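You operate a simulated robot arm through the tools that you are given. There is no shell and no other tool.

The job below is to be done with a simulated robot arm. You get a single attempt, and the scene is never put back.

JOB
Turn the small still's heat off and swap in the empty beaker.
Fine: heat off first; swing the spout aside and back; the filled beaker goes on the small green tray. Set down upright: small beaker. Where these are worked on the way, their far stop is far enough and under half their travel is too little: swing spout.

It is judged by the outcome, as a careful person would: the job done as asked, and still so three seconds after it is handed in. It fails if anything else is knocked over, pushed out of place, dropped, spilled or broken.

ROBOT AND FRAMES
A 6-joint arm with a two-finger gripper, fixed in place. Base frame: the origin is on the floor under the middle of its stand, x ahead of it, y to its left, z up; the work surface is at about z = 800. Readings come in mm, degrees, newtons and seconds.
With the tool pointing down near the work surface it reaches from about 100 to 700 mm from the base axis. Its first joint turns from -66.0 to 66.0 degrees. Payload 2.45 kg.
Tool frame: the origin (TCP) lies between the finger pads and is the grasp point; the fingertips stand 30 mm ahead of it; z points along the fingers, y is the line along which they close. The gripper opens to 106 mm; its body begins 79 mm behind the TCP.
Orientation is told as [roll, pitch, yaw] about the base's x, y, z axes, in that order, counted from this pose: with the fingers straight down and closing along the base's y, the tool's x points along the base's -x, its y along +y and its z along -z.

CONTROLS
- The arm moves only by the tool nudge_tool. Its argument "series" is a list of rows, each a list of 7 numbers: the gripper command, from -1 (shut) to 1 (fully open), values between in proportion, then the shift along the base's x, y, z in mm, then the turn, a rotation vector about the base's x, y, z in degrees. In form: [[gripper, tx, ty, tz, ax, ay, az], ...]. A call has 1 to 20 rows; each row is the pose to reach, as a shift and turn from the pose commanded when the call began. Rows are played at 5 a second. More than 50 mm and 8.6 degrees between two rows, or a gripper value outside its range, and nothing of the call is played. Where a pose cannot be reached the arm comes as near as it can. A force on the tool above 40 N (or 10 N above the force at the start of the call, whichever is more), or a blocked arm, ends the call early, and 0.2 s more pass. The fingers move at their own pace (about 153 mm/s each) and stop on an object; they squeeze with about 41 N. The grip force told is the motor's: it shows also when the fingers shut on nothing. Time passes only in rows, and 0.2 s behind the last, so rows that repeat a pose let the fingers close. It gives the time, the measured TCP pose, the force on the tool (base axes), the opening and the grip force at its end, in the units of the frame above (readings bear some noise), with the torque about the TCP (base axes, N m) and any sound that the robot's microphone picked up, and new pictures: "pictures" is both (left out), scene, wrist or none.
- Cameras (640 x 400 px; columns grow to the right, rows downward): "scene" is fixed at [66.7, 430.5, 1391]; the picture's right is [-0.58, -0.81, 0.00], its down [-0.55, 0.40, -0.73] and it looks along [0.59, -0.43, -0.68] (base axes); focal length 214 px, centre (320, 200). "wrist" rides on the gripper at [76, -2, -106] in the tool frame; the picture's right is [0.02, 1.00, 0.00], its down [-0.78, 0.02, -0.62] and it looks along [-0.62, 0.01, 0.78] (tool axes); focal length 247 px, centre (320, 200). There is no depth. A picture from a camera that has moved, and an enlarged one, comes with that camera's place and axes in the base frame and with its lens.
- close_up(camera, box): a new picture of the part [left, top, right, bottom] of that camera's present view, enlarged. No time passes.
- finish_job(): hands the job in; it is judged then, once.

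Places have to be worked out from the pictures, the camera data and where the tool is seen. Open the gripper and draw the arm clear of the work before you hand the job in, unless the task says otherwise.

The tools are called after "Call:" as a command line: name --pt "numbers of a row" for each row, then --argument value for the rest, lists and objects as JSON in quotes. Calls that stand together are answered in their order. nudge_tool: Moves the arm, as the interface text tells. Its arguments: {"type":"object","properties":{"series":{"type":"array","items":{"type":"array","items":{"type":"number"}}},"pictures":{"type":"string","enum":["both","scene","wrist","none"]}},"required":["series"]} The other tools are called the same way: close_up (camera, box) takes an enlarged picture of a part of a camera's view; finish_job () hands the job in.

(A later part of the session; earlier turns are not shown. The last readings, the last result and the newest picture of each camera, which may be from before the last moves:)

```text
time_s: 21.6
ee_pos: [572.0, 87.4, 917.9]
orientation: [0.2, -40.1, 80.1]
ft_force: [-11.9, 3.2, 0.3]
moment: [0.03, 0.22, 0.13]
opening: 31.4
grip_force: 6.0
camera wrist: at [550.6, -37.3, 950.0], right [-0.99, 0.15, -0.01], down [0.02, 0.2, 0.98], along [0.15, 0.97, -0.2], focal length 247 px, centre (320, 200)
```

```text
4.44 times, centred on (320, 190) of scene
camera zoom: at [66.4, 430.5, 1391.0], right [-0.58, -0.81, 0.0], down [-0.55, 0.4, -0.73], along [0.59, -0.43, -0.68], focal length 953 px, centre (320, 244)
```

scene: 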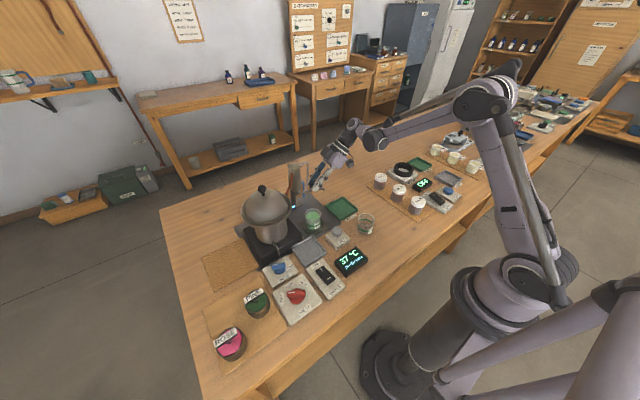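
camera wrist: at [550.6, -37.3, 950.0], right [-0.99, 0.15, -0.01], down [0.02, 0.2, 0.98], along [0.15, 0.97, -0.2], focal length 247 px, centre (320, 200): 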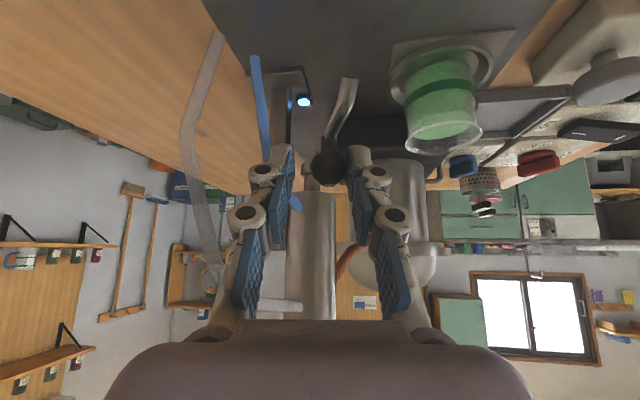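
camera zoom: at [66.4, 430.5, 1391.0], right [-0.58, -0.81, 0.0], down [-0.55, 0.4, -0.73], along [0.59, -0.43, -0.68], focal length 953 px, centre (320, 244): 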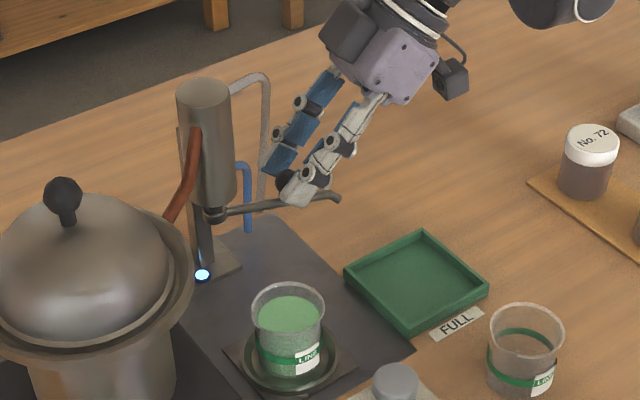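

It didn't move and the force rose to 12 N, so the spout is at its far stop. I'll ease off, open slightly, and back out along the tool axis.

Call:
nudge_tool --pt "-0.57 -3 0.7 0 0 0 0" --pt "-0.43 -4.5 1 0 0 0 0" --pt "-0.43 -4.5 1 0 0 0 0" --pt "-0.43 -6 -7 10 0 0 0" --pt "-0.43 -8 -19 24 0 0 0" --pt "-0.43 -11 -37 46 0 0 0" --pt "-0.43 -16 -60 75 0 0 0" --pt "-0.43 -22 -80 110 0 0 0" --pictures "both"

```text
time_s: 23.4
ee_pos: [550.1, 6.9, 1026.9]
orientation: [0.1, -40.1, 80.0]
ft_force: [-0.2, 0.3, 0.2]
moment: [-0.02, -0.02, -0.03]
opening: 29.8
grip_force: 0.0
camera wrist: at [528.6, -118.3, 1059.9], right [-0.99, 0.16, -0.01], down [0.02, 0.2, 0.98], along [0.16, 0.97, -0.2], focal length 247 px, centre (320, 200)
```

scene: 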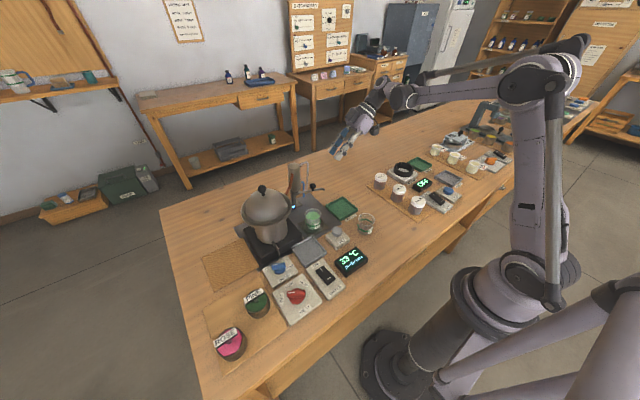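
wrist: 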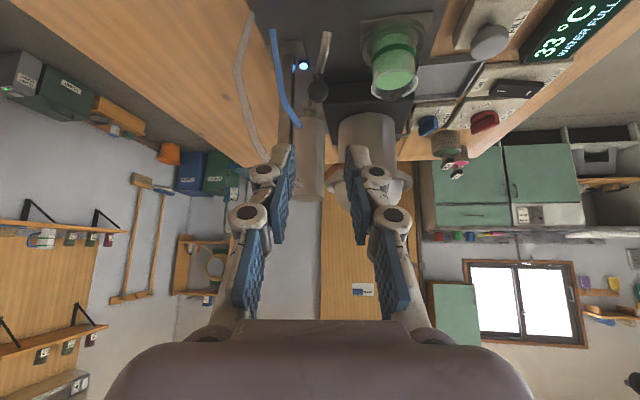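

The spout stays swung aside. Now I rotate the tool back to zero yaw while retreating to open space.

Call:
nudge_tool --pt "-0.43 -10 0 15 0 0 -8" --pt "-0.2 -25 0 30 0 0 -16" --pt "0 -45 5 40 0 0 -24" --pt "0.2 -65 15 45 0 0 -32" --pt "0.3 -90 25 50 0 0 -40" --pt "0.3 -115 40 50 0 0 -48" --pt "0.3 -135 55 50 0 0 -56" --pt "0.3 -150 70 50 0 0 -64" --pt "0.3 -165 90 50 0 0 -72" --pt "0.3 -180 110 50 0 0 -80" --pt "0.3 -180 110 50 0 0 -80" --pictures "none"

```text
time_s: 25.8
ee_pos: [370.0, 117.4, 1076.4]
orientation: [0.0, -40.1, 0.1]
ft_force: [0.0, -0.4, -0.3]
moment: [0.04, 0.01, -0.02]
opening: 68.7
grip_force: 0.1
```

Now I remove the tilt and look at the filled beaker from above.

Call:
nudge_tool --pt "0.3 5 8 0 0 8 0" --pt "0.3 10 16 0 0 16 0" --pt "0.3 18 24 -5 0 24 0" --pt "0.3 24 32 -10 0 32 0" --pt "0.3 30 41 -20 0 40 0" --pt "0.3 30 41 -20 0 40 0" --pictures "both"

Call:
close_up --camera "scene" --box '[285, 170, 385, 245]'

Call:
close_up --camera "wrist" --box '[220, 60, 420, 260]'

```text
time_s: 27.2
ee_pos: [399.5, 160.1, 1055.6]
orientation: [0.0, 0.0, 0.0]
ft_force: [0.2, -0.9, 0.0]
moment: [-0.03, 0.0, -0.02]
opening: 68.7
grip_force: 0.0
camera wrist: at [322.9, 156.5, 1163.3], right [-0.02, 1.0, 0.0], down [0.78, 0.02, 0.62], along [0.62, 0.01, -0.78], focal length 247 px, centre (320, 200)
```

scene: 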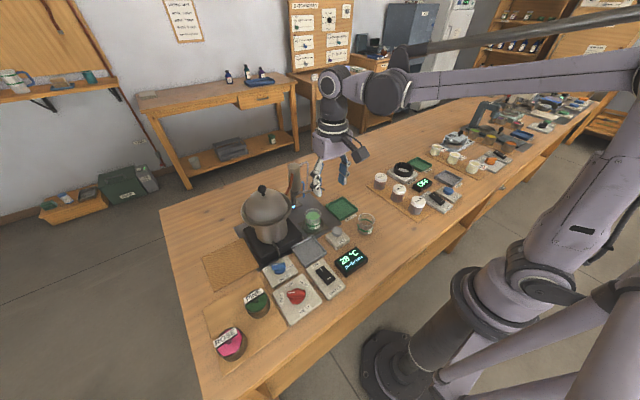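
wrist: 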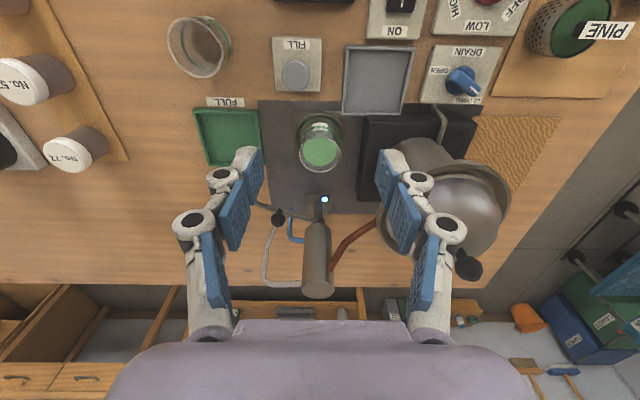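

```text
5.33 times, centred on (335, 208) of scene
camera zoom: at [66.8, 430.5, 1391.0], right [-0.58, -0.81, 0.0], down [-0.55, 0.4, -0.73], along [0.59, -0.43, -0.68], focal length 1144 px, centre (240, 160)
```

zoom: 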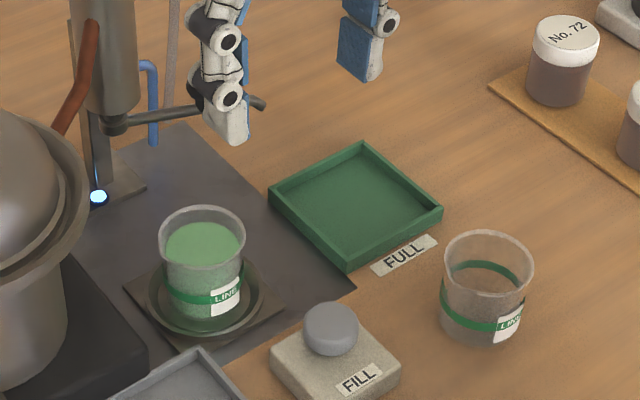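

```text
2.00 times, centred on (320, 160) of wrist
camera zoom: at [322.9, 156.5, 1163.3], right [-0.02, 1.0, 0.0], down [0.78, 0.02, 0.62], along [0.62, 0.01, -0.78], focal length 494 px, centre (320, 280)
```

zoom: 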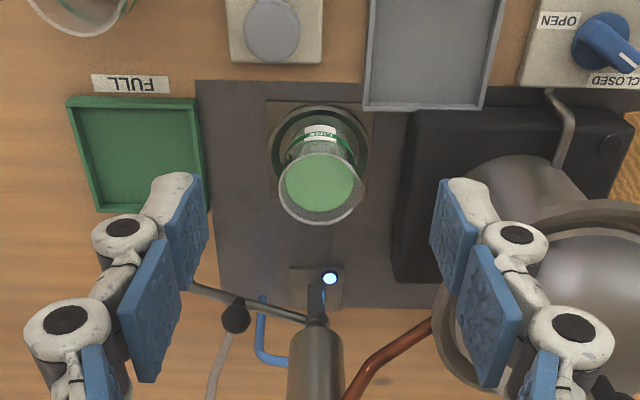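

The system has cooled to 20 °C and nothing drips. The filled beaker's rim centre is about (480, 158.5, 865), diameter ≈55 mm. I'll move above it with a 66 mm opening and stop at z≈950 to check the alignment.

Call:
nudge_tool --pt "0.25 20 0 0 0 0 0" --pt "0.25 50 -1 -5 0 0 0" --pt "0.25 75 -1.5 -20 0 0 0" --pt "0.25 81 -1.8 -50 0 0 0" --pt "0.25 81 -1.8 -80 0 0 0" --pt "0.25 81 -1.8 -105 0 0 0" --pt "0.25 81 -1.8 -105 0 0 0" --pictures "both"

Call:
close_up --camera "wrist" --box '[200, 60, 440, 260]'

Call:
close_up --camera "scene" --box '[275, 145, 365, 235]'

```text
time_s: 28.8
ee_pos: [481.1, 157.1, 951.0]
orientation: [0.1, -0.2, 0.0]
ft_force: [-0.6, 0.0, 0.1]
moment: [-0.02, 0.02, -0.01]
opening: 66.1
grip_force: 0.0
camera wrist: at [403.1, 154.8, 1058.0], right [-0.02, 1.0, 0.0], down [0.78, 0.02, 0.62], along [0.62, 0.01, -0.78], focal length 247 px, centre (320, 200)
```

scene: 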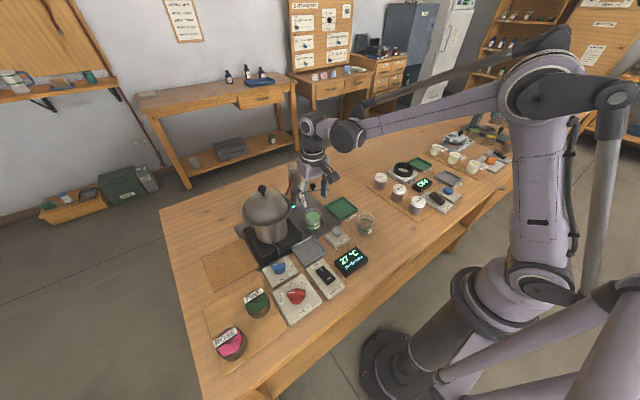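
wrist: 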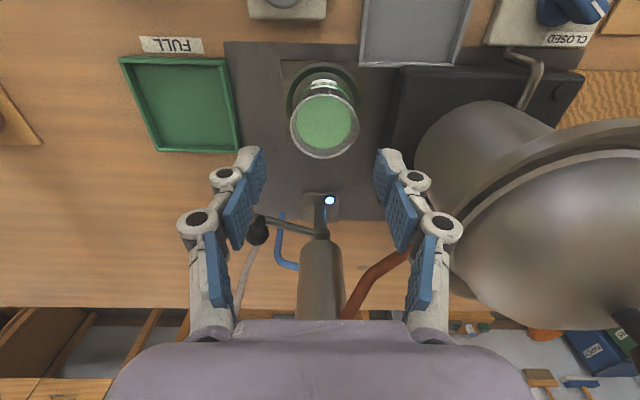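

```text
2.00 times, centred on (320, 160) of wrist
camera zoom: at [403.1, 154.8, 1058.0], right [-0.02, 1.0, 0.0], down [0.78, 0.02, 0.62], along [0.62, 0.01, -0.78], focal length 494 px, centre (320, 280)
```

zoom: 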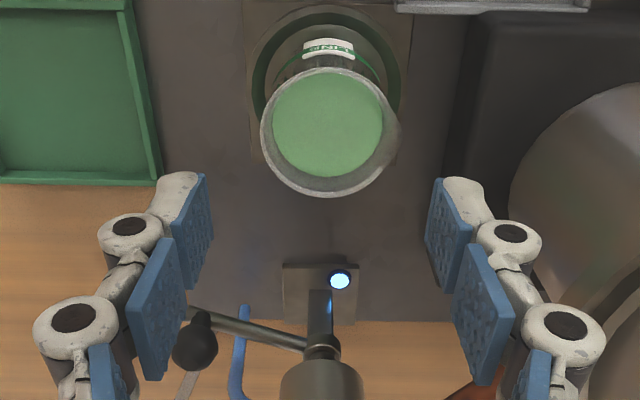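

```text
4.44 times, centred on (320, 190) of scene
camera zoom: at [66.7, 430.5, 1391.0], right [-0.58, -0.81, 0.0], down [-0.55, 0.4, -0.73], along [0.59, -0.43, -0.68], focal length 953 px, centre (320, 244)
```

zoom: 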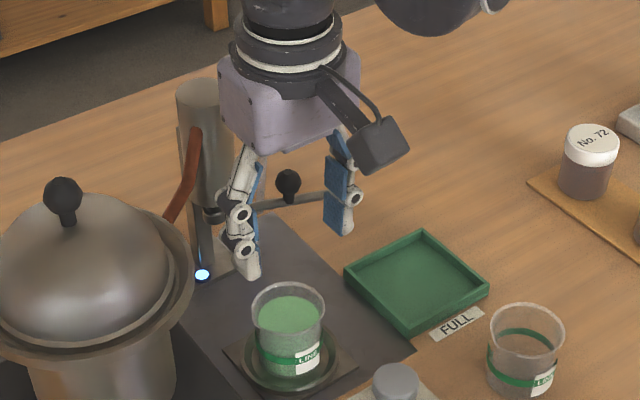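

Alignment is good; the beaker sits ~1.7 mm toward +y of the fingers' mid-plane. I'll correct that, descend to z≈858 and close gently in small steps.

Call:
nudge_tool --pt "0.25 0.3 1.7 -15 0 0 0" --pt "0.25 0.3 1.7 -35 0 0 0" --pt "0.25 0.3 1.7 -55 0 0 0" --pt "0.25 0.3 1.7 -75 0 0 0" --pt "0.25 0.3 1.7 -92 0 0 0" --pt "0.25 0.3 1.7 -92 0 0 0" --pictures "both"

Call:
close_up --camera "wrist" --box '[200, 60, 440, 260]'

Call:
close_up --camera "scene" --box '[275, 165, 355, 235]'

```text
time_s: 30.2
ee_pos: [482.0, 159.3, 860.2]
orientation: [0.0, -0.2, 0.0]
ft_force: [0.5, 0.5, 0.2]
moment: [0.01, -0.02, -0.01]
opening: 66.6
grip_force: 0.0
camera wrist: at [403.9, 157.1, 966.2], right [-0.02, 1.0, 0.0], down [0.78, 0.02, 0.62], along [0.62, 0.01, -0.78], focal length 247 px, centre (320, 200)
```

scene: 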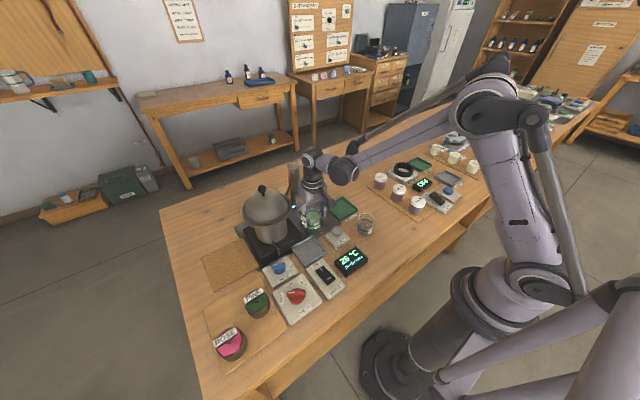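
wrist: 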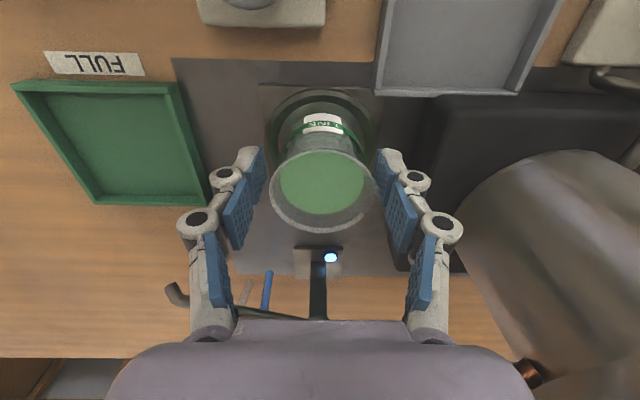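

```text
2.00 times, centred on (320, 160) of wrist
camera zoom: at [403.9, 157.1, 966.2], right [-0.02, 1.0, 0.0], down [0.78, 0.02, 0.62], along [0.62, 0.01, -0.78], focal length 494 px, centre (320, 280)
```

zoom: 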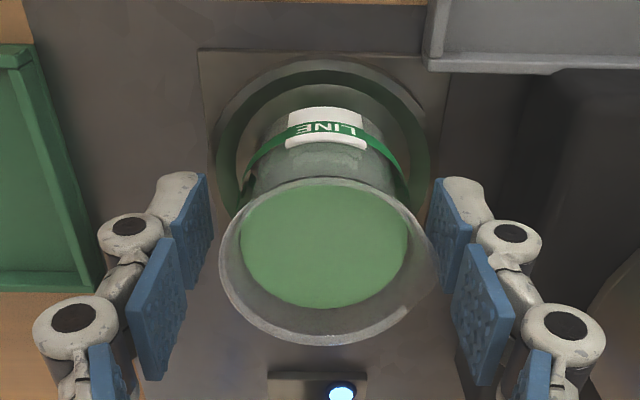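

```text
5.71 times, centred on (315, 200) of scene
camera zoom: at [66.7, 430.5, 1391.0], right [-0.58, -0.81, 0.0], down [-0.55, 0.4, -0.73], along [0.59, -0.43, -0.68], focal length 1226 px, centre (349, 200)
```

zoom: 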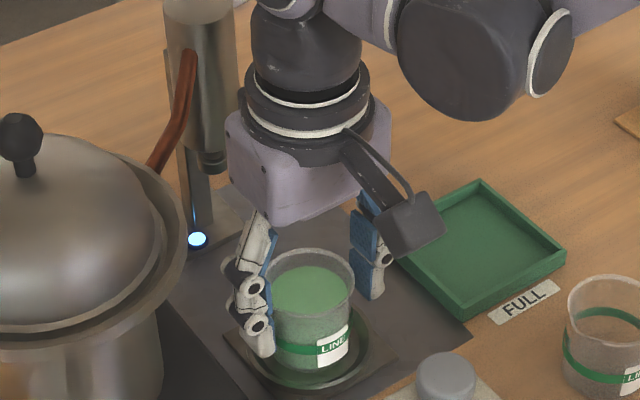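

The beaker is centred between the fingers. I'll close gradually and read the grip before lifting.

Call:
nudge_tool --pt "0.2 0 0.4 0 0 0 0" --pt "0.15 0 0.4 0 0 0 0" --pt "0.1 0 0.4 0 0 0 0" --pt "0.05 0 0.4 0 0 0 0" --pt "0.0 0 0.4 0 0 0 0" --pt "-0.1 0 0.4 0 0 0 0" --pt "-0.25 0 0.4 0 0 0 0" --pt "-0.4 0 0.4 0 0 0 0" --pt "-0.4 0 0.4 0 0 0 0" --pictures "both"

Call:
close_up --camera "wrist" --box '[200, 60, 440, 260]'

```text
time_s: 32.2
ee_pos: [481.3, 158.8, 859.1]
orientation: [0.1, -0.1, 0.0]
ft_force: [0.1, 0.1, 5.6]
moment: [0.05, -0.02, -0.02]
opening: 51.7
grip_force: 41.3
camera wrist: at [403.9, 157.3, 966.8], right [-0.02, 1.0, 0.0], down [0.78, 0.02, 0.62], along [0.62, 0.01, -0.78], focal length 247 px, centre (320, 200)
```

scene: 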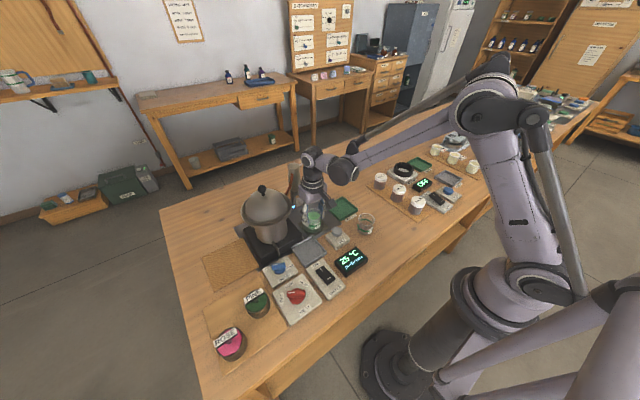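
wrist: 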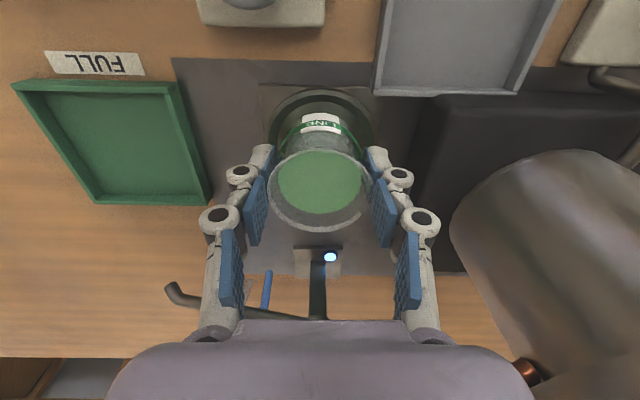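

```text
2.00 times, centred on (320, 160) of wrist
camera zoom: at [403.9, 157.3, 966.8], right [-0.02, 1.0, 0.0], down [0.78, 0.02, 0.62], along [0.62, 0.01, -0.78], focal length 494 px, centre (320, 280)
```

zoom: 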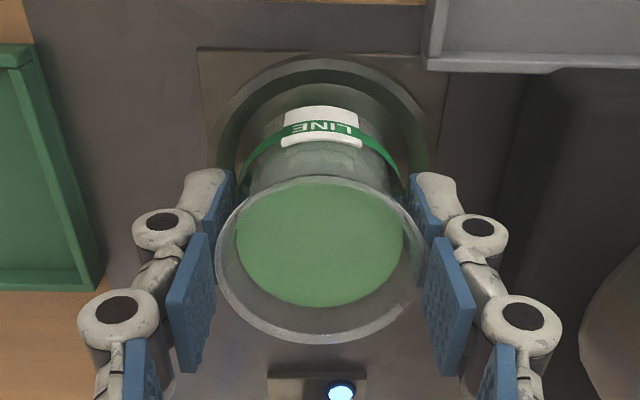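

The grip is firm (51.7 mm, 41 N). I'll lift slowly, straight up about 45 mm.

Call:
nudge_tool --pt "-0.4 0 0 1 0 0 0" --pt "-0.4 0 0 3 0 0 0" --pt "-0.4 0 0 6 0 0 0" --pt "-0.4 0 0 11 0 0 0" --pt "-0.4 0 0 17 0 0 0" --pt "-0.4 0 0 24 0 0 0" --pt "-0.4 0 0 31 0 0 0" --pt "-0.4 0 0 37 0 0 0" --pt "-0.4 0 0 42 0 0 0" --pt "-0.4 0 0 44 0 0 0" --pt "-0.4 0 0 45 0 0 0" --pictures "both"

Call:
close_up --camera "scene" --box '[275, 145, 365, 235]'

```text
time_s: 34.6
ee_pos: [480.7, 158.3, 904.5]
orientation: [0.1, 0.0, 0.0]
ft_force: [-0.4, 0.5, -1.5]
moment: [0.0, -0.03, -0.04]
opening: 51.4
grip_force: 40.8
camera wrist: at [403.9, 156.7, 1011.9], right [-0.02, 1.0, 0.0], down [0.78, 0.02, 0.62], along [0.62, 0.01, -0.78], focal length 247 px, centre (320, 200)
```

scene: 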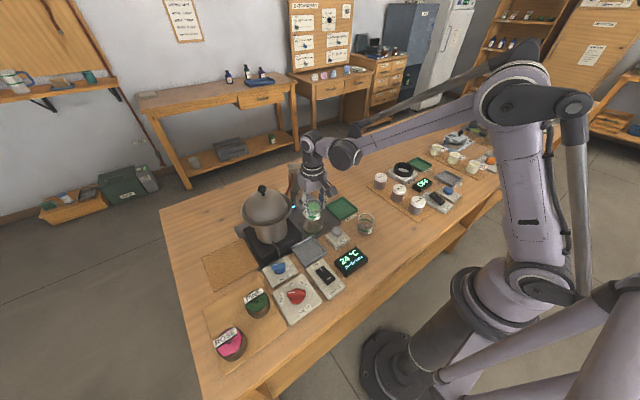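
wrist: 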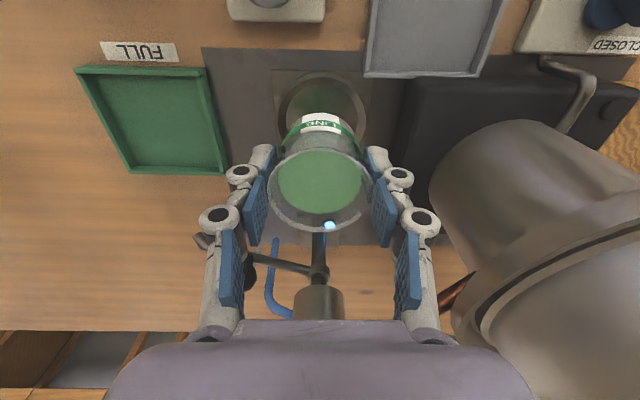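

```text
4.44 times, centred on (320, 190) of scene
camera zoom: at [66.8, 430.5, 1391.0], right [-0.58, -0.81, 0.0], down [-0.55, 0.4, -0.73], along [0.59, -0.43, -0.68], focal length 953 px, centre (320, 244)
```

zoom: 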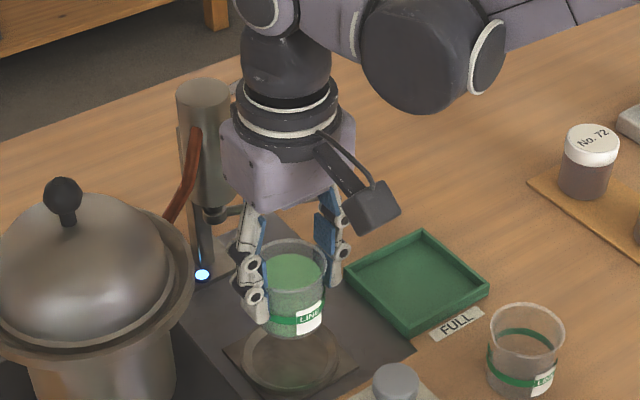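

Beaker is lifted upright and the load is steady. I'll carry it smoothly to above the green tray centre, about (486, 23).

Call:
nudge_tool --pt "-0.4 0 -3 0 0 0 0" --pt "-0.4 0 -9 0 0 0 0" --pt "-0.4 1 -18 0 0 0 0" --pt "-0.4 1 -29 0 0 0 0" --pt "-0.4 2 -41 0 0 0 0" --pt "-0.4 2 -54 0 0 0 0" --pt "-0.4 3 -67 0 0 0 0" --pt "-0.4 3 -80 0 0 0 0" --pt "-0.4 4 -93 0 0 0 0" --pt "-0.4 4 -105 0 0 0 0" --pt "-0.4 5 -116 0 0 0 0" --pt "-0.4 5 -125 0 0 0 0" --pt "-0.4 5 -131 0 0 0 0" --pt "-0.4 5 -135 0 0 0 0" --pt "-0.4 5 -136 0 0 0 0" --pt "-0.4 5 -136 0 0 0 0" --pictures "both"

Call:
close_up --camera "scene" --box '[285, 155, 395, 245]'

Call:
close_up --camera "wrist" --box '[200, 40, 440, 260]'

```text
time_s: 38.0
ee_pos: [486.9, 21.4, 904.5]
orientation: [0.2, -0.1, 0.0]
ft_force: [0.2, -0.3, -1.7]
moment: [0.01, 0.0, -0.02]
opening: 51.4
grip_force: 41.4
camera wrist: at [409.3, 20.9, 1011.7], right [-0.02, 1.0, 0.0], down [0.78, 0.02, 0.62], along [0.62, 0.01, -0.78], focal length 247 px, centre (320, 200)
```

scene: 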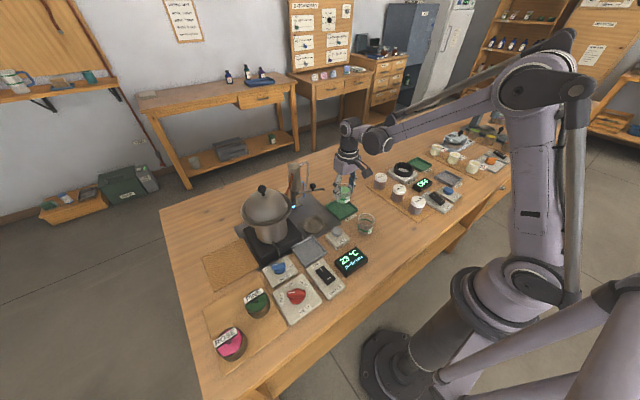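
wrist: 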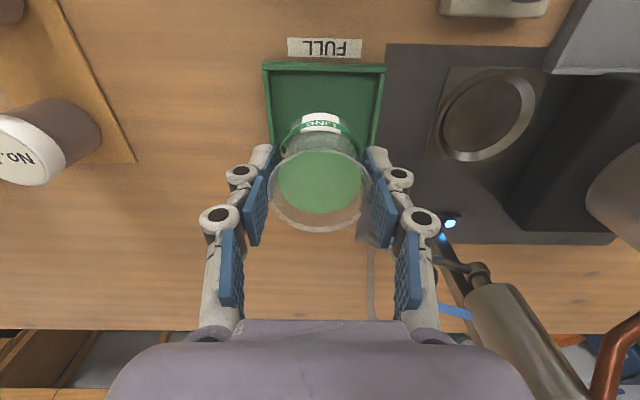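

```text
4.44 times, centred on (340, 200) of scene
camera zoom: at [66.8, 430.5, 1391.0], right [-0.58, -0.81, 0.0], down [-0.55, 0.4, -0.73], along [0.59, -0.43, -0.68], focal length 953 px, centre (231, 200)
```

zoom: 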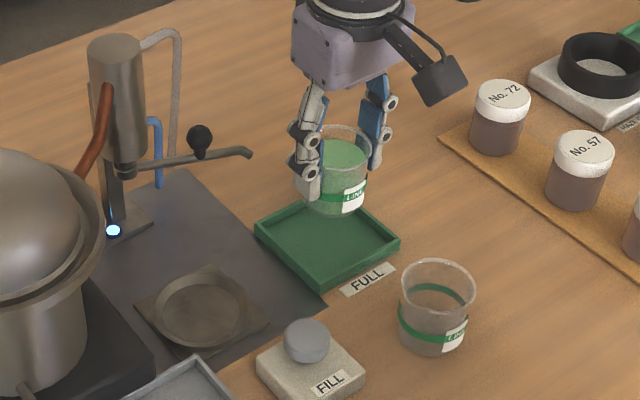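

```text
1.82 times, centred on (320, 150) of wrist
camera zoom: at [409.3, 20.9, 1011.7], right [-0.02, 1.0, 0.0], down [0.78, 0.02, 0.62], along [0.62, 0.01, -0.78], focal length 449 px, centre (320, 291)
```

zoom: 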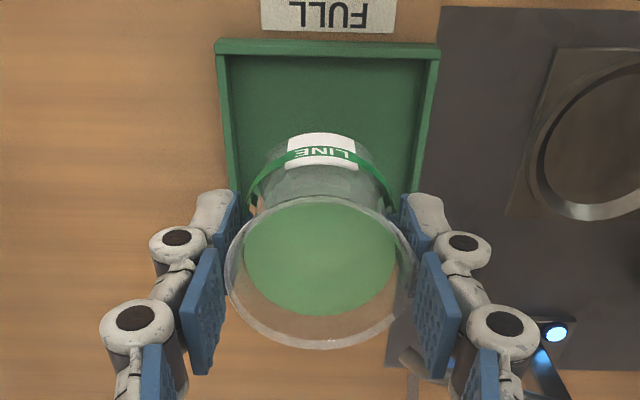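

Position over the tray is within about 1 mm of centre. I'll lower 40 mm first, then feel for contact in small steps.

Call:
nudge_tool --pt "-0.4 0 0.8 -3 0 0 0" --pt "-0.4 0 0.8 -9 0 0 0" --pt "-0.4 0 0.8 -16 0 0 0" --pt "-0.4 0 0.8 -23 0 0 0" --pt "-0.4 0 0.8 -30 0 0 0" --pt "-0.4 0 0.8 -35 0 0 0" --pt "-0.4 0 0.8 -38 0 0 0" --pt "-0.4 0 0.8 -40 0 0 0" --pt "-0.4 0 0.8 -40 0 0 0" --pictures "both"

Call:
close_up --camera "scene" --box '[300, 165, 380, 235]'

```text
time_s: 40.0
ee_pos: [486.5, 24.2, 865.7]
orientation: [0.1, -0.1, 0.0]
ft_force: [0.0, -0.3, -1.2]
moment: [0.0, 0.0, 0.0]
opening: 51.4
grip_force: 40.7
camera wrist: at [409.1, 21.8, 972.2], right [-0.02, 1.0, 0.0], down [0.78, 0.02, 0.62], along [0.62, 0.01, -0.78], focal length 247 px, centre (320, 200)
```

scene: 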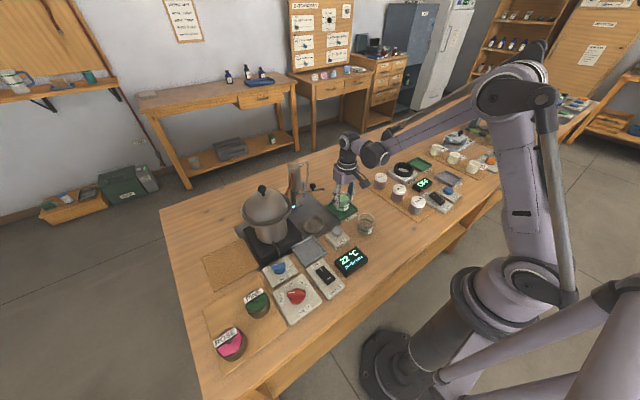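
wrist: 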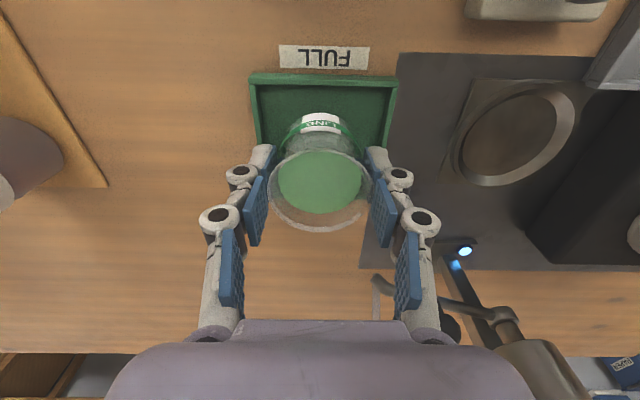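

```text
5.71 times, centred on (340, 200) of scene
camera zoom: at [66.8, 430.5, 1391.0], right [-0.58, -0.81, 0.0], down [-0.55, 0.4, -0.73], along [0.59, -0.43, -0.68], focal length 1226 px, centre (206, 200)
```

zoom: 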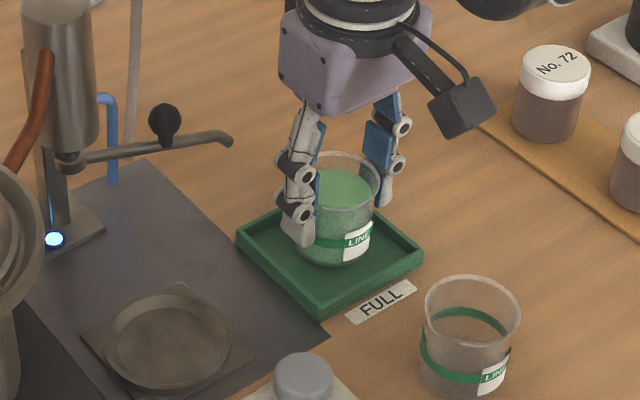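

No contact yet (−1.2 N). I'll lower in 1 mm rows and read the force.

Call:
nudge_tool --pt "-0.4 0 0 -1 0 0 0" --pt "-0.4 0 0 -2 0 0 0" --pt "-0.4 0 0 -3 0 0 0" --pt "-0.4 0 0 -4 0 0 0" --pt "-0.4 0 0 -4 0 0 0" --pictures "none"

```text
time_s: 41.2
ee_pos: [487.2, 24.5, 861.3]
orientation: [0.0, -0.1, 0.1]
ft_force: [-0.3, -0.3, -1.5]
moment: [-0.02, -0.02, 0.0]
opening: 51.5
grip_force: 40.7
```

Call:
close_up --camera "scene" --box '[320, 185, 370, 230]'

```text
8.89 times, centred on (345, 208) of scene
camera zoom: at [66.8, 430.5, 1391.0], right [-0.58, -0.81, 0.0], down [-0.55, 0.4, -0.73], along [0.59, -0.43, -0.68], focal length 1906 px, centre (98, 133)
```

zoom: 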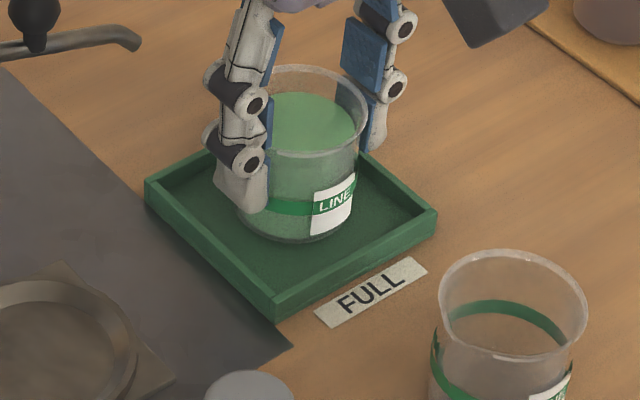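

Still hanging free by the force reading; the base is just above the tray floor. I'll continue down in 1 mm rows.

Call:
nudge_tool --pt "-0.4 0 0 -1 0 0 0" --pt "-0.4 0 0 -2 0 0 0" --pt "-0.4 0 0 -3 0 0 0" --pt "-0.4 0 0 -3 0 0 0" --pictures "none"

```text
time_s: 42.2
ee_pos: [487.1, 23.6, 858.9]
orientation: [0.1, -0.2, 0.1]
ft_force: [2.2, 1.7, 28.9]
moment: [0.0, -0.13, 0.0]
opening: 51.7
grip_force: 41.3
```

Contact is felt (29 N up), so the base is on the tray floor. I'll ease up about 1.3 mm to relieve the load and then open the fingers gradually.

Call:
nudge_tool --pt "-0.4 0 0 0.7 0 0 0" --pt "-0.4 0 0 1.3 0 0 0" --pt "-0.4 0 0 1.3 0 0 0" --pictures "none"

```text
time_s: 43.0
ee_pos: [486.4, 23.0, 860.2]
orientation: [-0.1, -0.1, 0.2]
ft_force: [-0.5, 0.7, -0.5]
moment: [-0.01, 0.01, 0.03]
opening: 51.5
grip_force: 41.3
```

The beaker now rests lightly on the tray floor. I'll open the fingers gradually.

Call:
nudge_tool --pt "-0.2 0 0 0 0 0 0" --pt "-0.1 0 0 0 0 0 0" --pt "-0.04 0 0 0 0 0 0" --pt "0.0 0 0 0 0 0 0" --pt "0.05 0 0 0 0 0 0" --pt "0.1 0 0 0 0 0 0" --pt "0.17 0 0 0 0 0 0" --pt "0.25 0 0 0 0 0 0" --pt "0.25 0 0 0 0 0 0" --pictures "both"

Call:
close_up --camera "wrist" --box '[200, 60, 440, 260]'

Call:
close_up --camera "scene" --box '[310, 175, 380, 235]'

```text
time_s: 45.0
ee_pos: [487.2, 23.8, 861.1]
orientation: [0.0, -0.1, -0.1]
ft_force: [-0.4, -0.1, -0.2]
moment: [-0.03, 0.02, 0.02]
opening: 66.3
grip_force: 0.1
camera wrist: at [409.2, 21.4, 966.4], right [-0.02, 1.0, 0.0], down [0.78, 0.02, 0.62], along [0.62, 0.01, -0.78], focal length 247 px, centre (320, 200)
```

scene: 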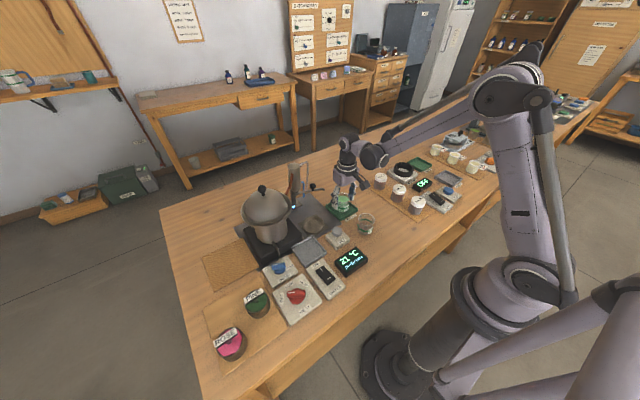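
wrist: 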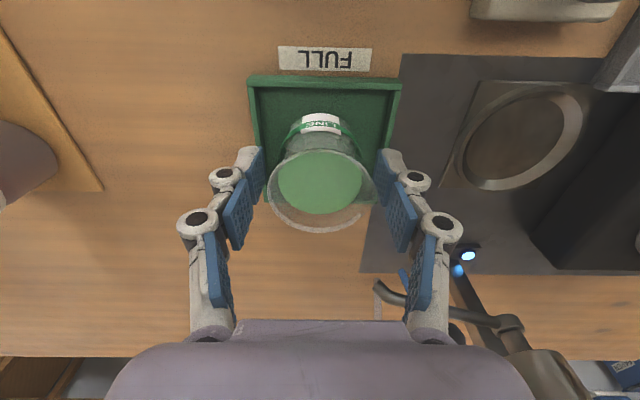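

```text
2.00 times, centred on (320, 160) of wrist
camera zoom: at [409.2, 21.4, 966.4], right [-0.02, 1.0, 0.0], down [0.78, 0.02, 0.62], along [0.62, 0.01, -0.78], focal length 494 px, centre (320, 280)
```

zoom: 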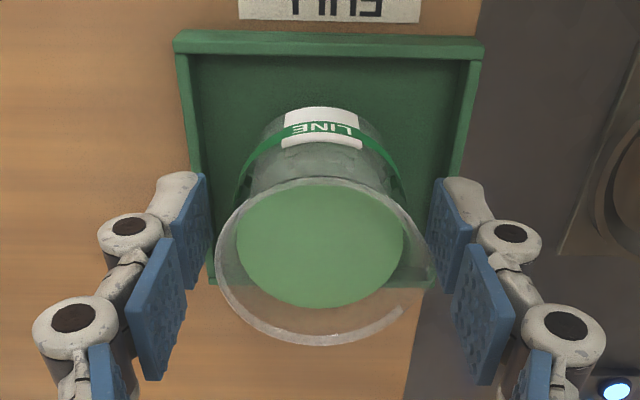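

```text
6.67 times, centred on (345, 205) of scene
camera zoom: at [66.7, 430.5, 1391.0], right [-0.58, -0.81, 0.0], down [-0.55, 0.4, -0.73], along [0.59, -0.43, -0.68], focal length 1430 px, centre (153, 167)
```

zoom: 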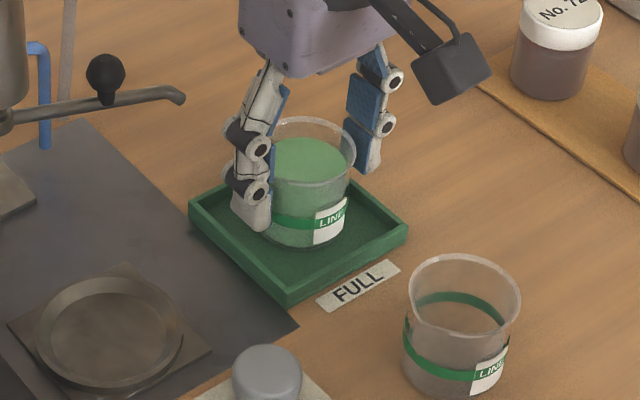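

The filled beaker stands upright in the tray. I'll open a little more and lift straight up clear of it.

Call:
nudge_tool --pt "0.3 0 0 0 0 0 0" --pt "0.38 0 0 0 0 0 0" --pt "0.38 0 0 5 0 0 0" --pt "0.38 0 0 15 0 0 0" --pt "0.38 0 0 30 0 0 0" --pt "0.38 0 0 55 0 0 0" --pt "0.38 0 0 85 0 0 0" --pt "0.38 0 0 110 0 0 0" --pt "0.38 0 0 110 0 0 0" --pictures "both"

Call:
close_up --camera "scene" --box '[290, 165, 390, 245]'

```text
time_s: 47.0
ee_pos: [487.3, 23.7, 969.1]
orientation: [0.0, -0.1, 0.0]
ft_force: [-0.2, 0.0, 0.7]
moment: [-0.03, -0.01, 0.02]
opening: 73.3
grip_force: 0.0
camera wrist: at [409.3, 22.4, 1076.2], right [-0.02, 1.0, 0.0], down [0.78, 0.02, 0.62], along [0.62, 0.01, -0.78], focal length 247 px, centre (320, 200)
```

scene: 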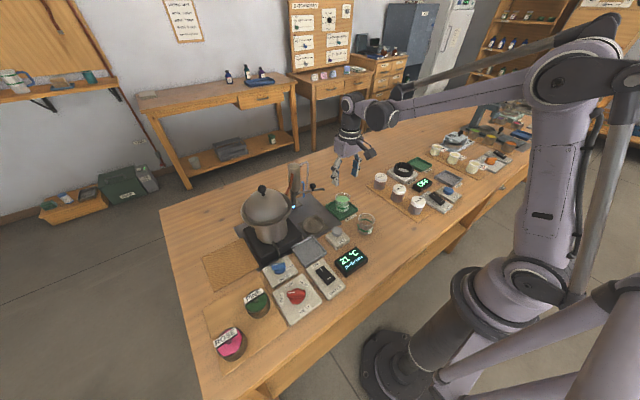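
wrist: 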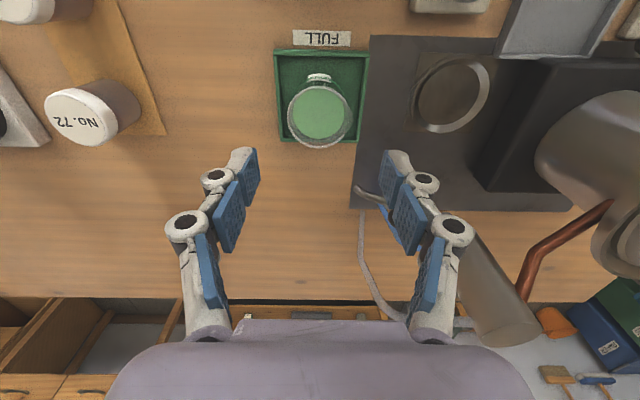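

```text
5.00 times, centred on (340, 205) of scene
camera zoom: at [66.8, 430.5, 1391.0], right [-0.58, -0.81, 0.0], down [-0.55, 0.4, -0.73], along [0.59, -0.43, -0.68], focal length 1072 px, centre (220, 175)
```

zoom: 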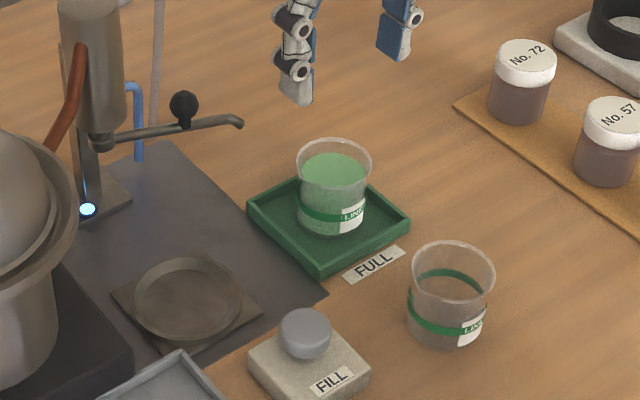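

The filled beaker is well seated in the green tray. Next I move above the empty beaker at roughly (361, 26).

Call:
nudge_tool --pt "0.3 -20 0 10 0 0 0" --pt "0.25 -55 1 10 0 0 0" --pt "0.25 -90 1 5 0 0 0" --pt "0.25 -115 2 -5 0 0 0" --pt "0.25 -126 2 -15 0 0 0" --pt "0.25 -126 2 -20 0 0 0" --pt "0.25 -126 2 -20 0 0 0" --pictures "both"

Call:
close_up --camera "wrist" --box '[200, 40, 440, 260]'

Call:
close_up --camera "scene" --box '[325, 185, 405, 255]'

```text
time_s: 48.6
ee_pos: [362.1, 24.9, 950.0]
orientation: [0.1, -0.2, -0.1]
ft_force: [0.5, 0.0, 0.0]
moment: [-0.01, -0.01, -0.01]
opening: 66.1
grip_force: 0.1
camera wrist: at [283.4, 23.9, 1056.7], right [-0.02, 1.0, 0.0], down [0.78, 0.02, 0.62], along [0.62, 0.01, -0.78], focal length 247 px, centre (320, 200)
```

scene: 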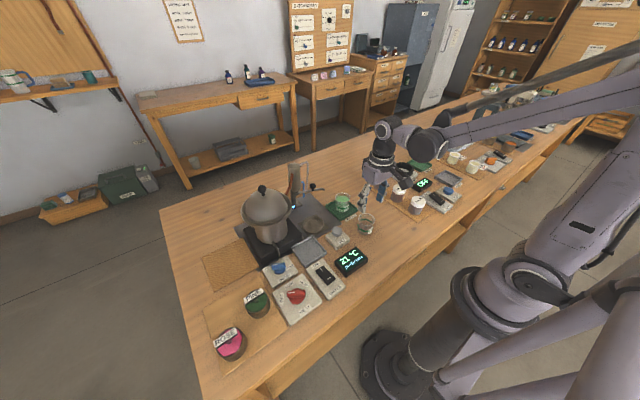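
wrist: 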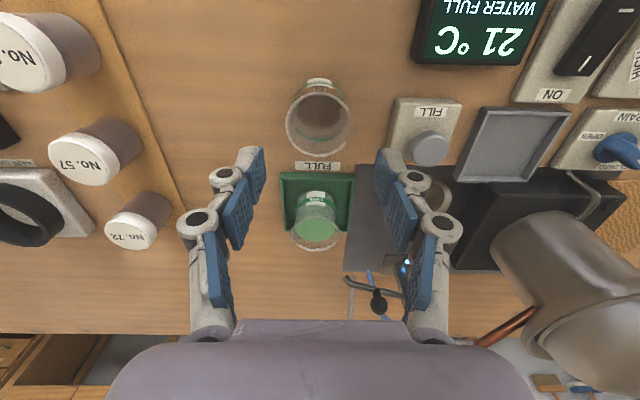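

```text
1.82 times, centred on (320, 150) of wrist
camera zoom: at [283.4, 23.9, 1056.7], right [-0.02, 1.0, 0.0], down [0.78, 0.02, 0.62], along [0.62, 0.01, -0.78], focal length 449 px, centre (320, 291)
```

zoom: 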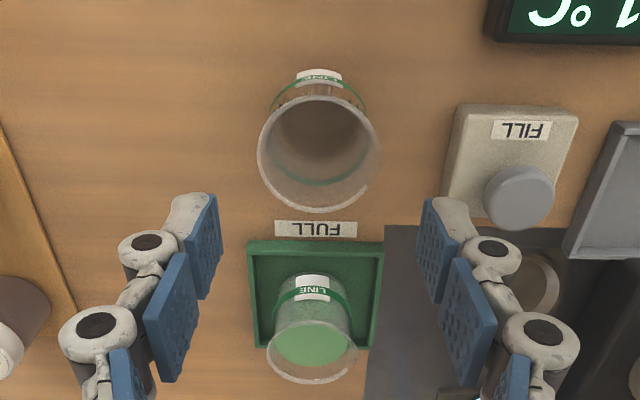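

```text
5.71 times, centred on (365, 220) of scene
camera zoom: at [66.7, 430.5, 1391.0], right [-0.58, -0.81, 0.0], down [-0.55, 0.4, -0.73], along [0.59, -0.43, -0.68], focal length 1226 px, centre (63, 86)
```

zoom: 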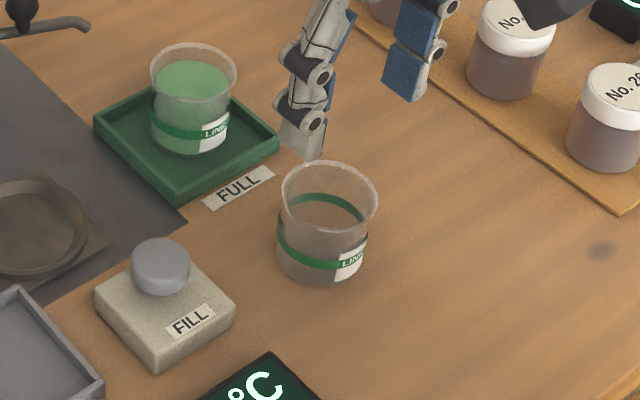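

The empty beaker's rim centre comes out at about (363, 23, 857). I'll correct by a couple of mm, descend and check the fit before closing.

Call:
nudge_tool --pt "0.25 2 -2 -15 0 0 0" --pt "0.25 2 -2 -35 0 0 0" --pt "0.25 2 -2 -55 0 0 0" --pt "0.25 2 -2 -75 0 0 0" --pt "0.25 2 -2 -90 0 0 0" --pt "0.25 2 -2 -97 0 0 0" --pt "0.25 2 -2 -97 0 0 0" --pictures "wrist"

Call:
close_up --camera "wrist" --box '[200, 60, 440, 260]'

Call:
close_up --camera "scene" --box '[325, 185, 405, 255]'

```text
time_s: 50.2
ee_pos: [362.2, 23.1, 852.1]
orientation: [0.1, -0.1, 0.0]
ft_force: [-0.2, -0.2, 0.3]
moment: [0.03, 0.02, 0.03]
opening: 66.3
grip_force: 0.1
camera wrist: at [284.5, 21.6, 959.1], right [-0.02, 1.0, 0.0], down [0.78, 0.02, 0.62], along [0.62, 0.01, -0.78], focal length 247 px, centre (320, 200)
```

wrist: 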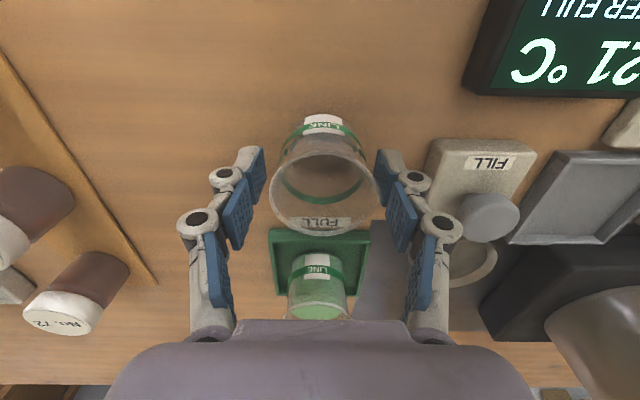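

```text
2.00 times, centred on (320, 160) of wrist
camera zoom: at [284.5, 21.6, 959.1], right [-0.02, 1.0, 0.0], down [0.78, 0.02, 0.62], along [0.62, 0.01, -0.78], focal length 494 px, centre (320, 280)
```

zoom: 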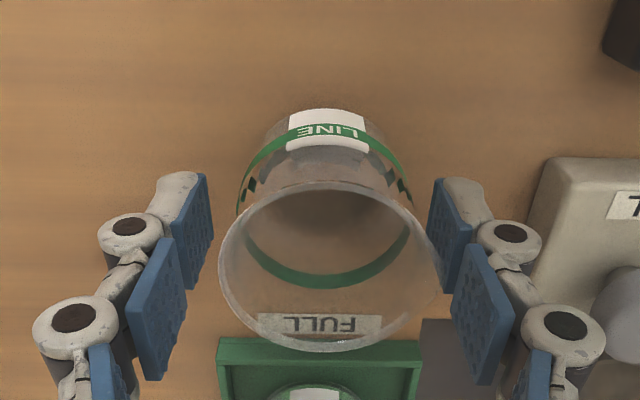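

```text
5.71 times, centred on (365, 220) of scene
camera zoom: at [66.7, 430.5, 1391.0], right [-0.58, -0.81, 0.0], down [-0.55, 0.4, -0.73], along [0.59, -0.43, -0.68], focal length 1226 px, centre (63, 86)
```

zoom: 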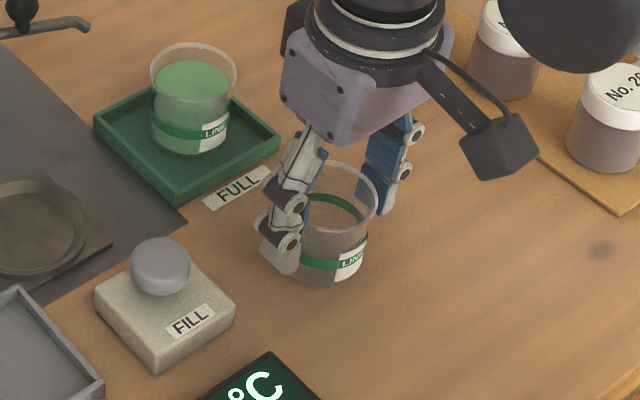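

The empty beaker is centred similarly; I'll shift 1 mm toward +y and close gently.

Call:
nudge_tool --pt "0.2 0 1.0 0 0 0 0" --pt "0.15 0 1.0 0 0 0 0" --pt "0.1 0 1.0 0 0 0 0" --pt "0.05 0 1.0 0 0 0 0" --pt "0.0 0 1.0 0 0 0 0" --pt "-0.1 0 1.0 0 0 0 0" --pt "-0.25 0 1.0 0 0 0 0" --pt "-0.4 0 1.0 0 0 0 0" --pt "-0.4 0 1.0 0 0 0 0" --pictures "wrist"

Call:
close_up --camera "wrist" --box '[200, 60, 440, 260]'

```text
time_s: 52.2
ee_pos: [362.6, 25.4, 852.8]
orientation: [0.1, -0.1, 0.0]
ft_force: [0.7, 0.1, 11.7]
moment: [-0.03, -0.05, -0.03]
opening: 50.8
grip_force: 41.2
camera wrist: at [284.5, 22.6, 959.3], right [-0.02, 1.0, 0.0], down [0.78, 0.02, 0.62], along [0.62, 0.01, -0.78], focal length 247 px, centre (320, 200)
```

wrist: 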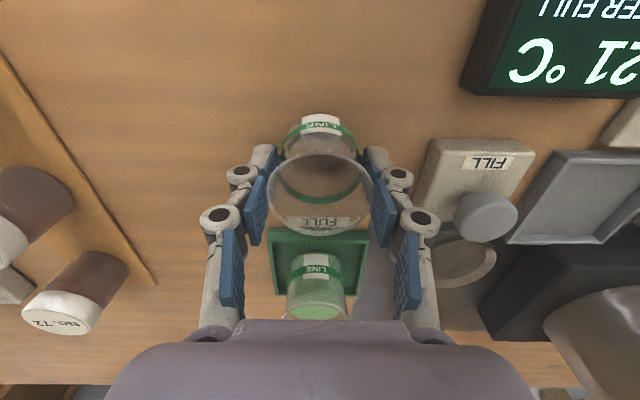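

```text
2.00 times, centred on (320, 160) of wrist
camera zoom: at [284.5, 22.6, 959.3], right [-0.02, 1.0, 0.0], down [0.78, 0.02, 0.62], along [0.62, 0.01, -0.78], focal length 494 px, centre (320, 280)
```

zoom: 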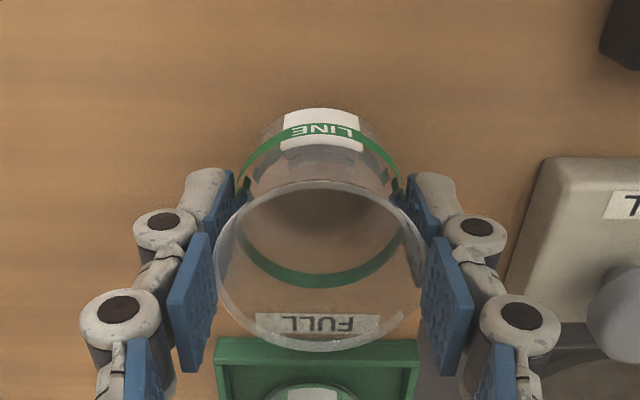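

Empty beaker is gripped. I'll lift it 62 mm and carry it diagonally toward above the coaster, which I place at (480, 158).

Call:
nudge_tool --pt "-0.4 0 0 2 0 0 0" --pt "-0.4 0 0 8 0 0 0" --pt "-0.4 0 0 18 0 0 0" --pt "-0.4 0 0 32 0 0 0" --pt "-0.4 0 0 48 0 0 0" --pt "-0.4 0 0 58 0 0 0" --pt "-0.4 0 0 62 0 0 0" --pt "-0.4 0 0 62 0 0 0" --pictures "both"

Call:
close_up --camera "scene" --box '[290, 155, 400, 255]'

```text
time_s: 54.0
ee_pos: [363.0, 24.5, 913.8]
orientation: [0.1, -0.1, 0.0]
ft_force: [-0.2, 0.5, -0.7]
moment: [0.03, -0.02, 0.0]
opening: 51.3
grip_force: 41.2
camera wrist: at [285.0, 22.8, 1021.0], right [-0.02, 1.0, 0.0], down [0.78, 0.02, 0.62], along [0.62, 0.01, -0.78], focal length 247 px, centre (320, 200)
```

scene: 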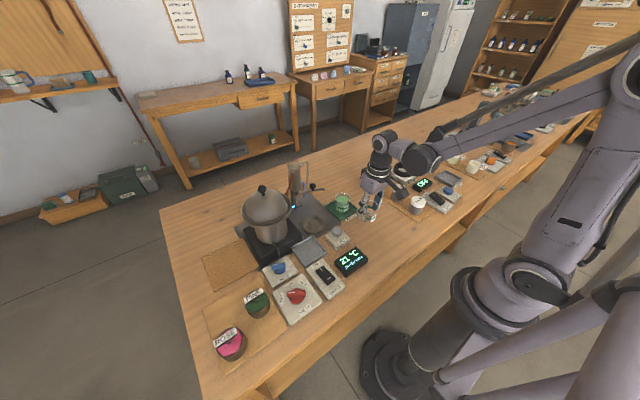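
wrist: 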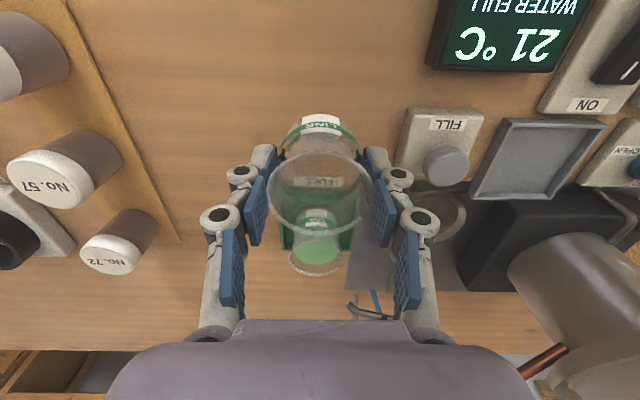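

```text
4.00 times, centred on (345, 205) of scene
camera zoom: at [66.8, 430.5, 1391.0], right [-0.58, -0.81, 0.0], down [-0.55, 0.4, -0.73], along [0.59, -0.43, -0.68], focal length 858 px, centre (220, 180)
```

zoom: 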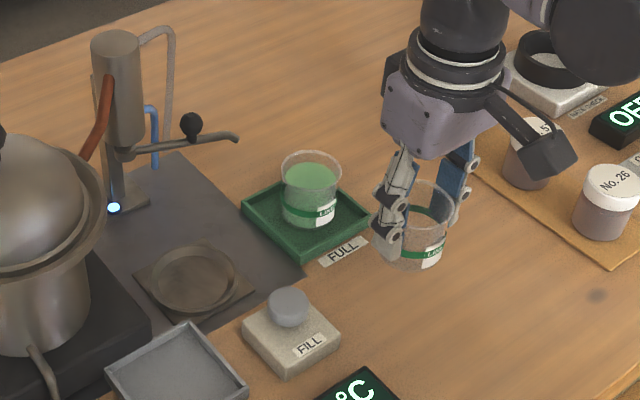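

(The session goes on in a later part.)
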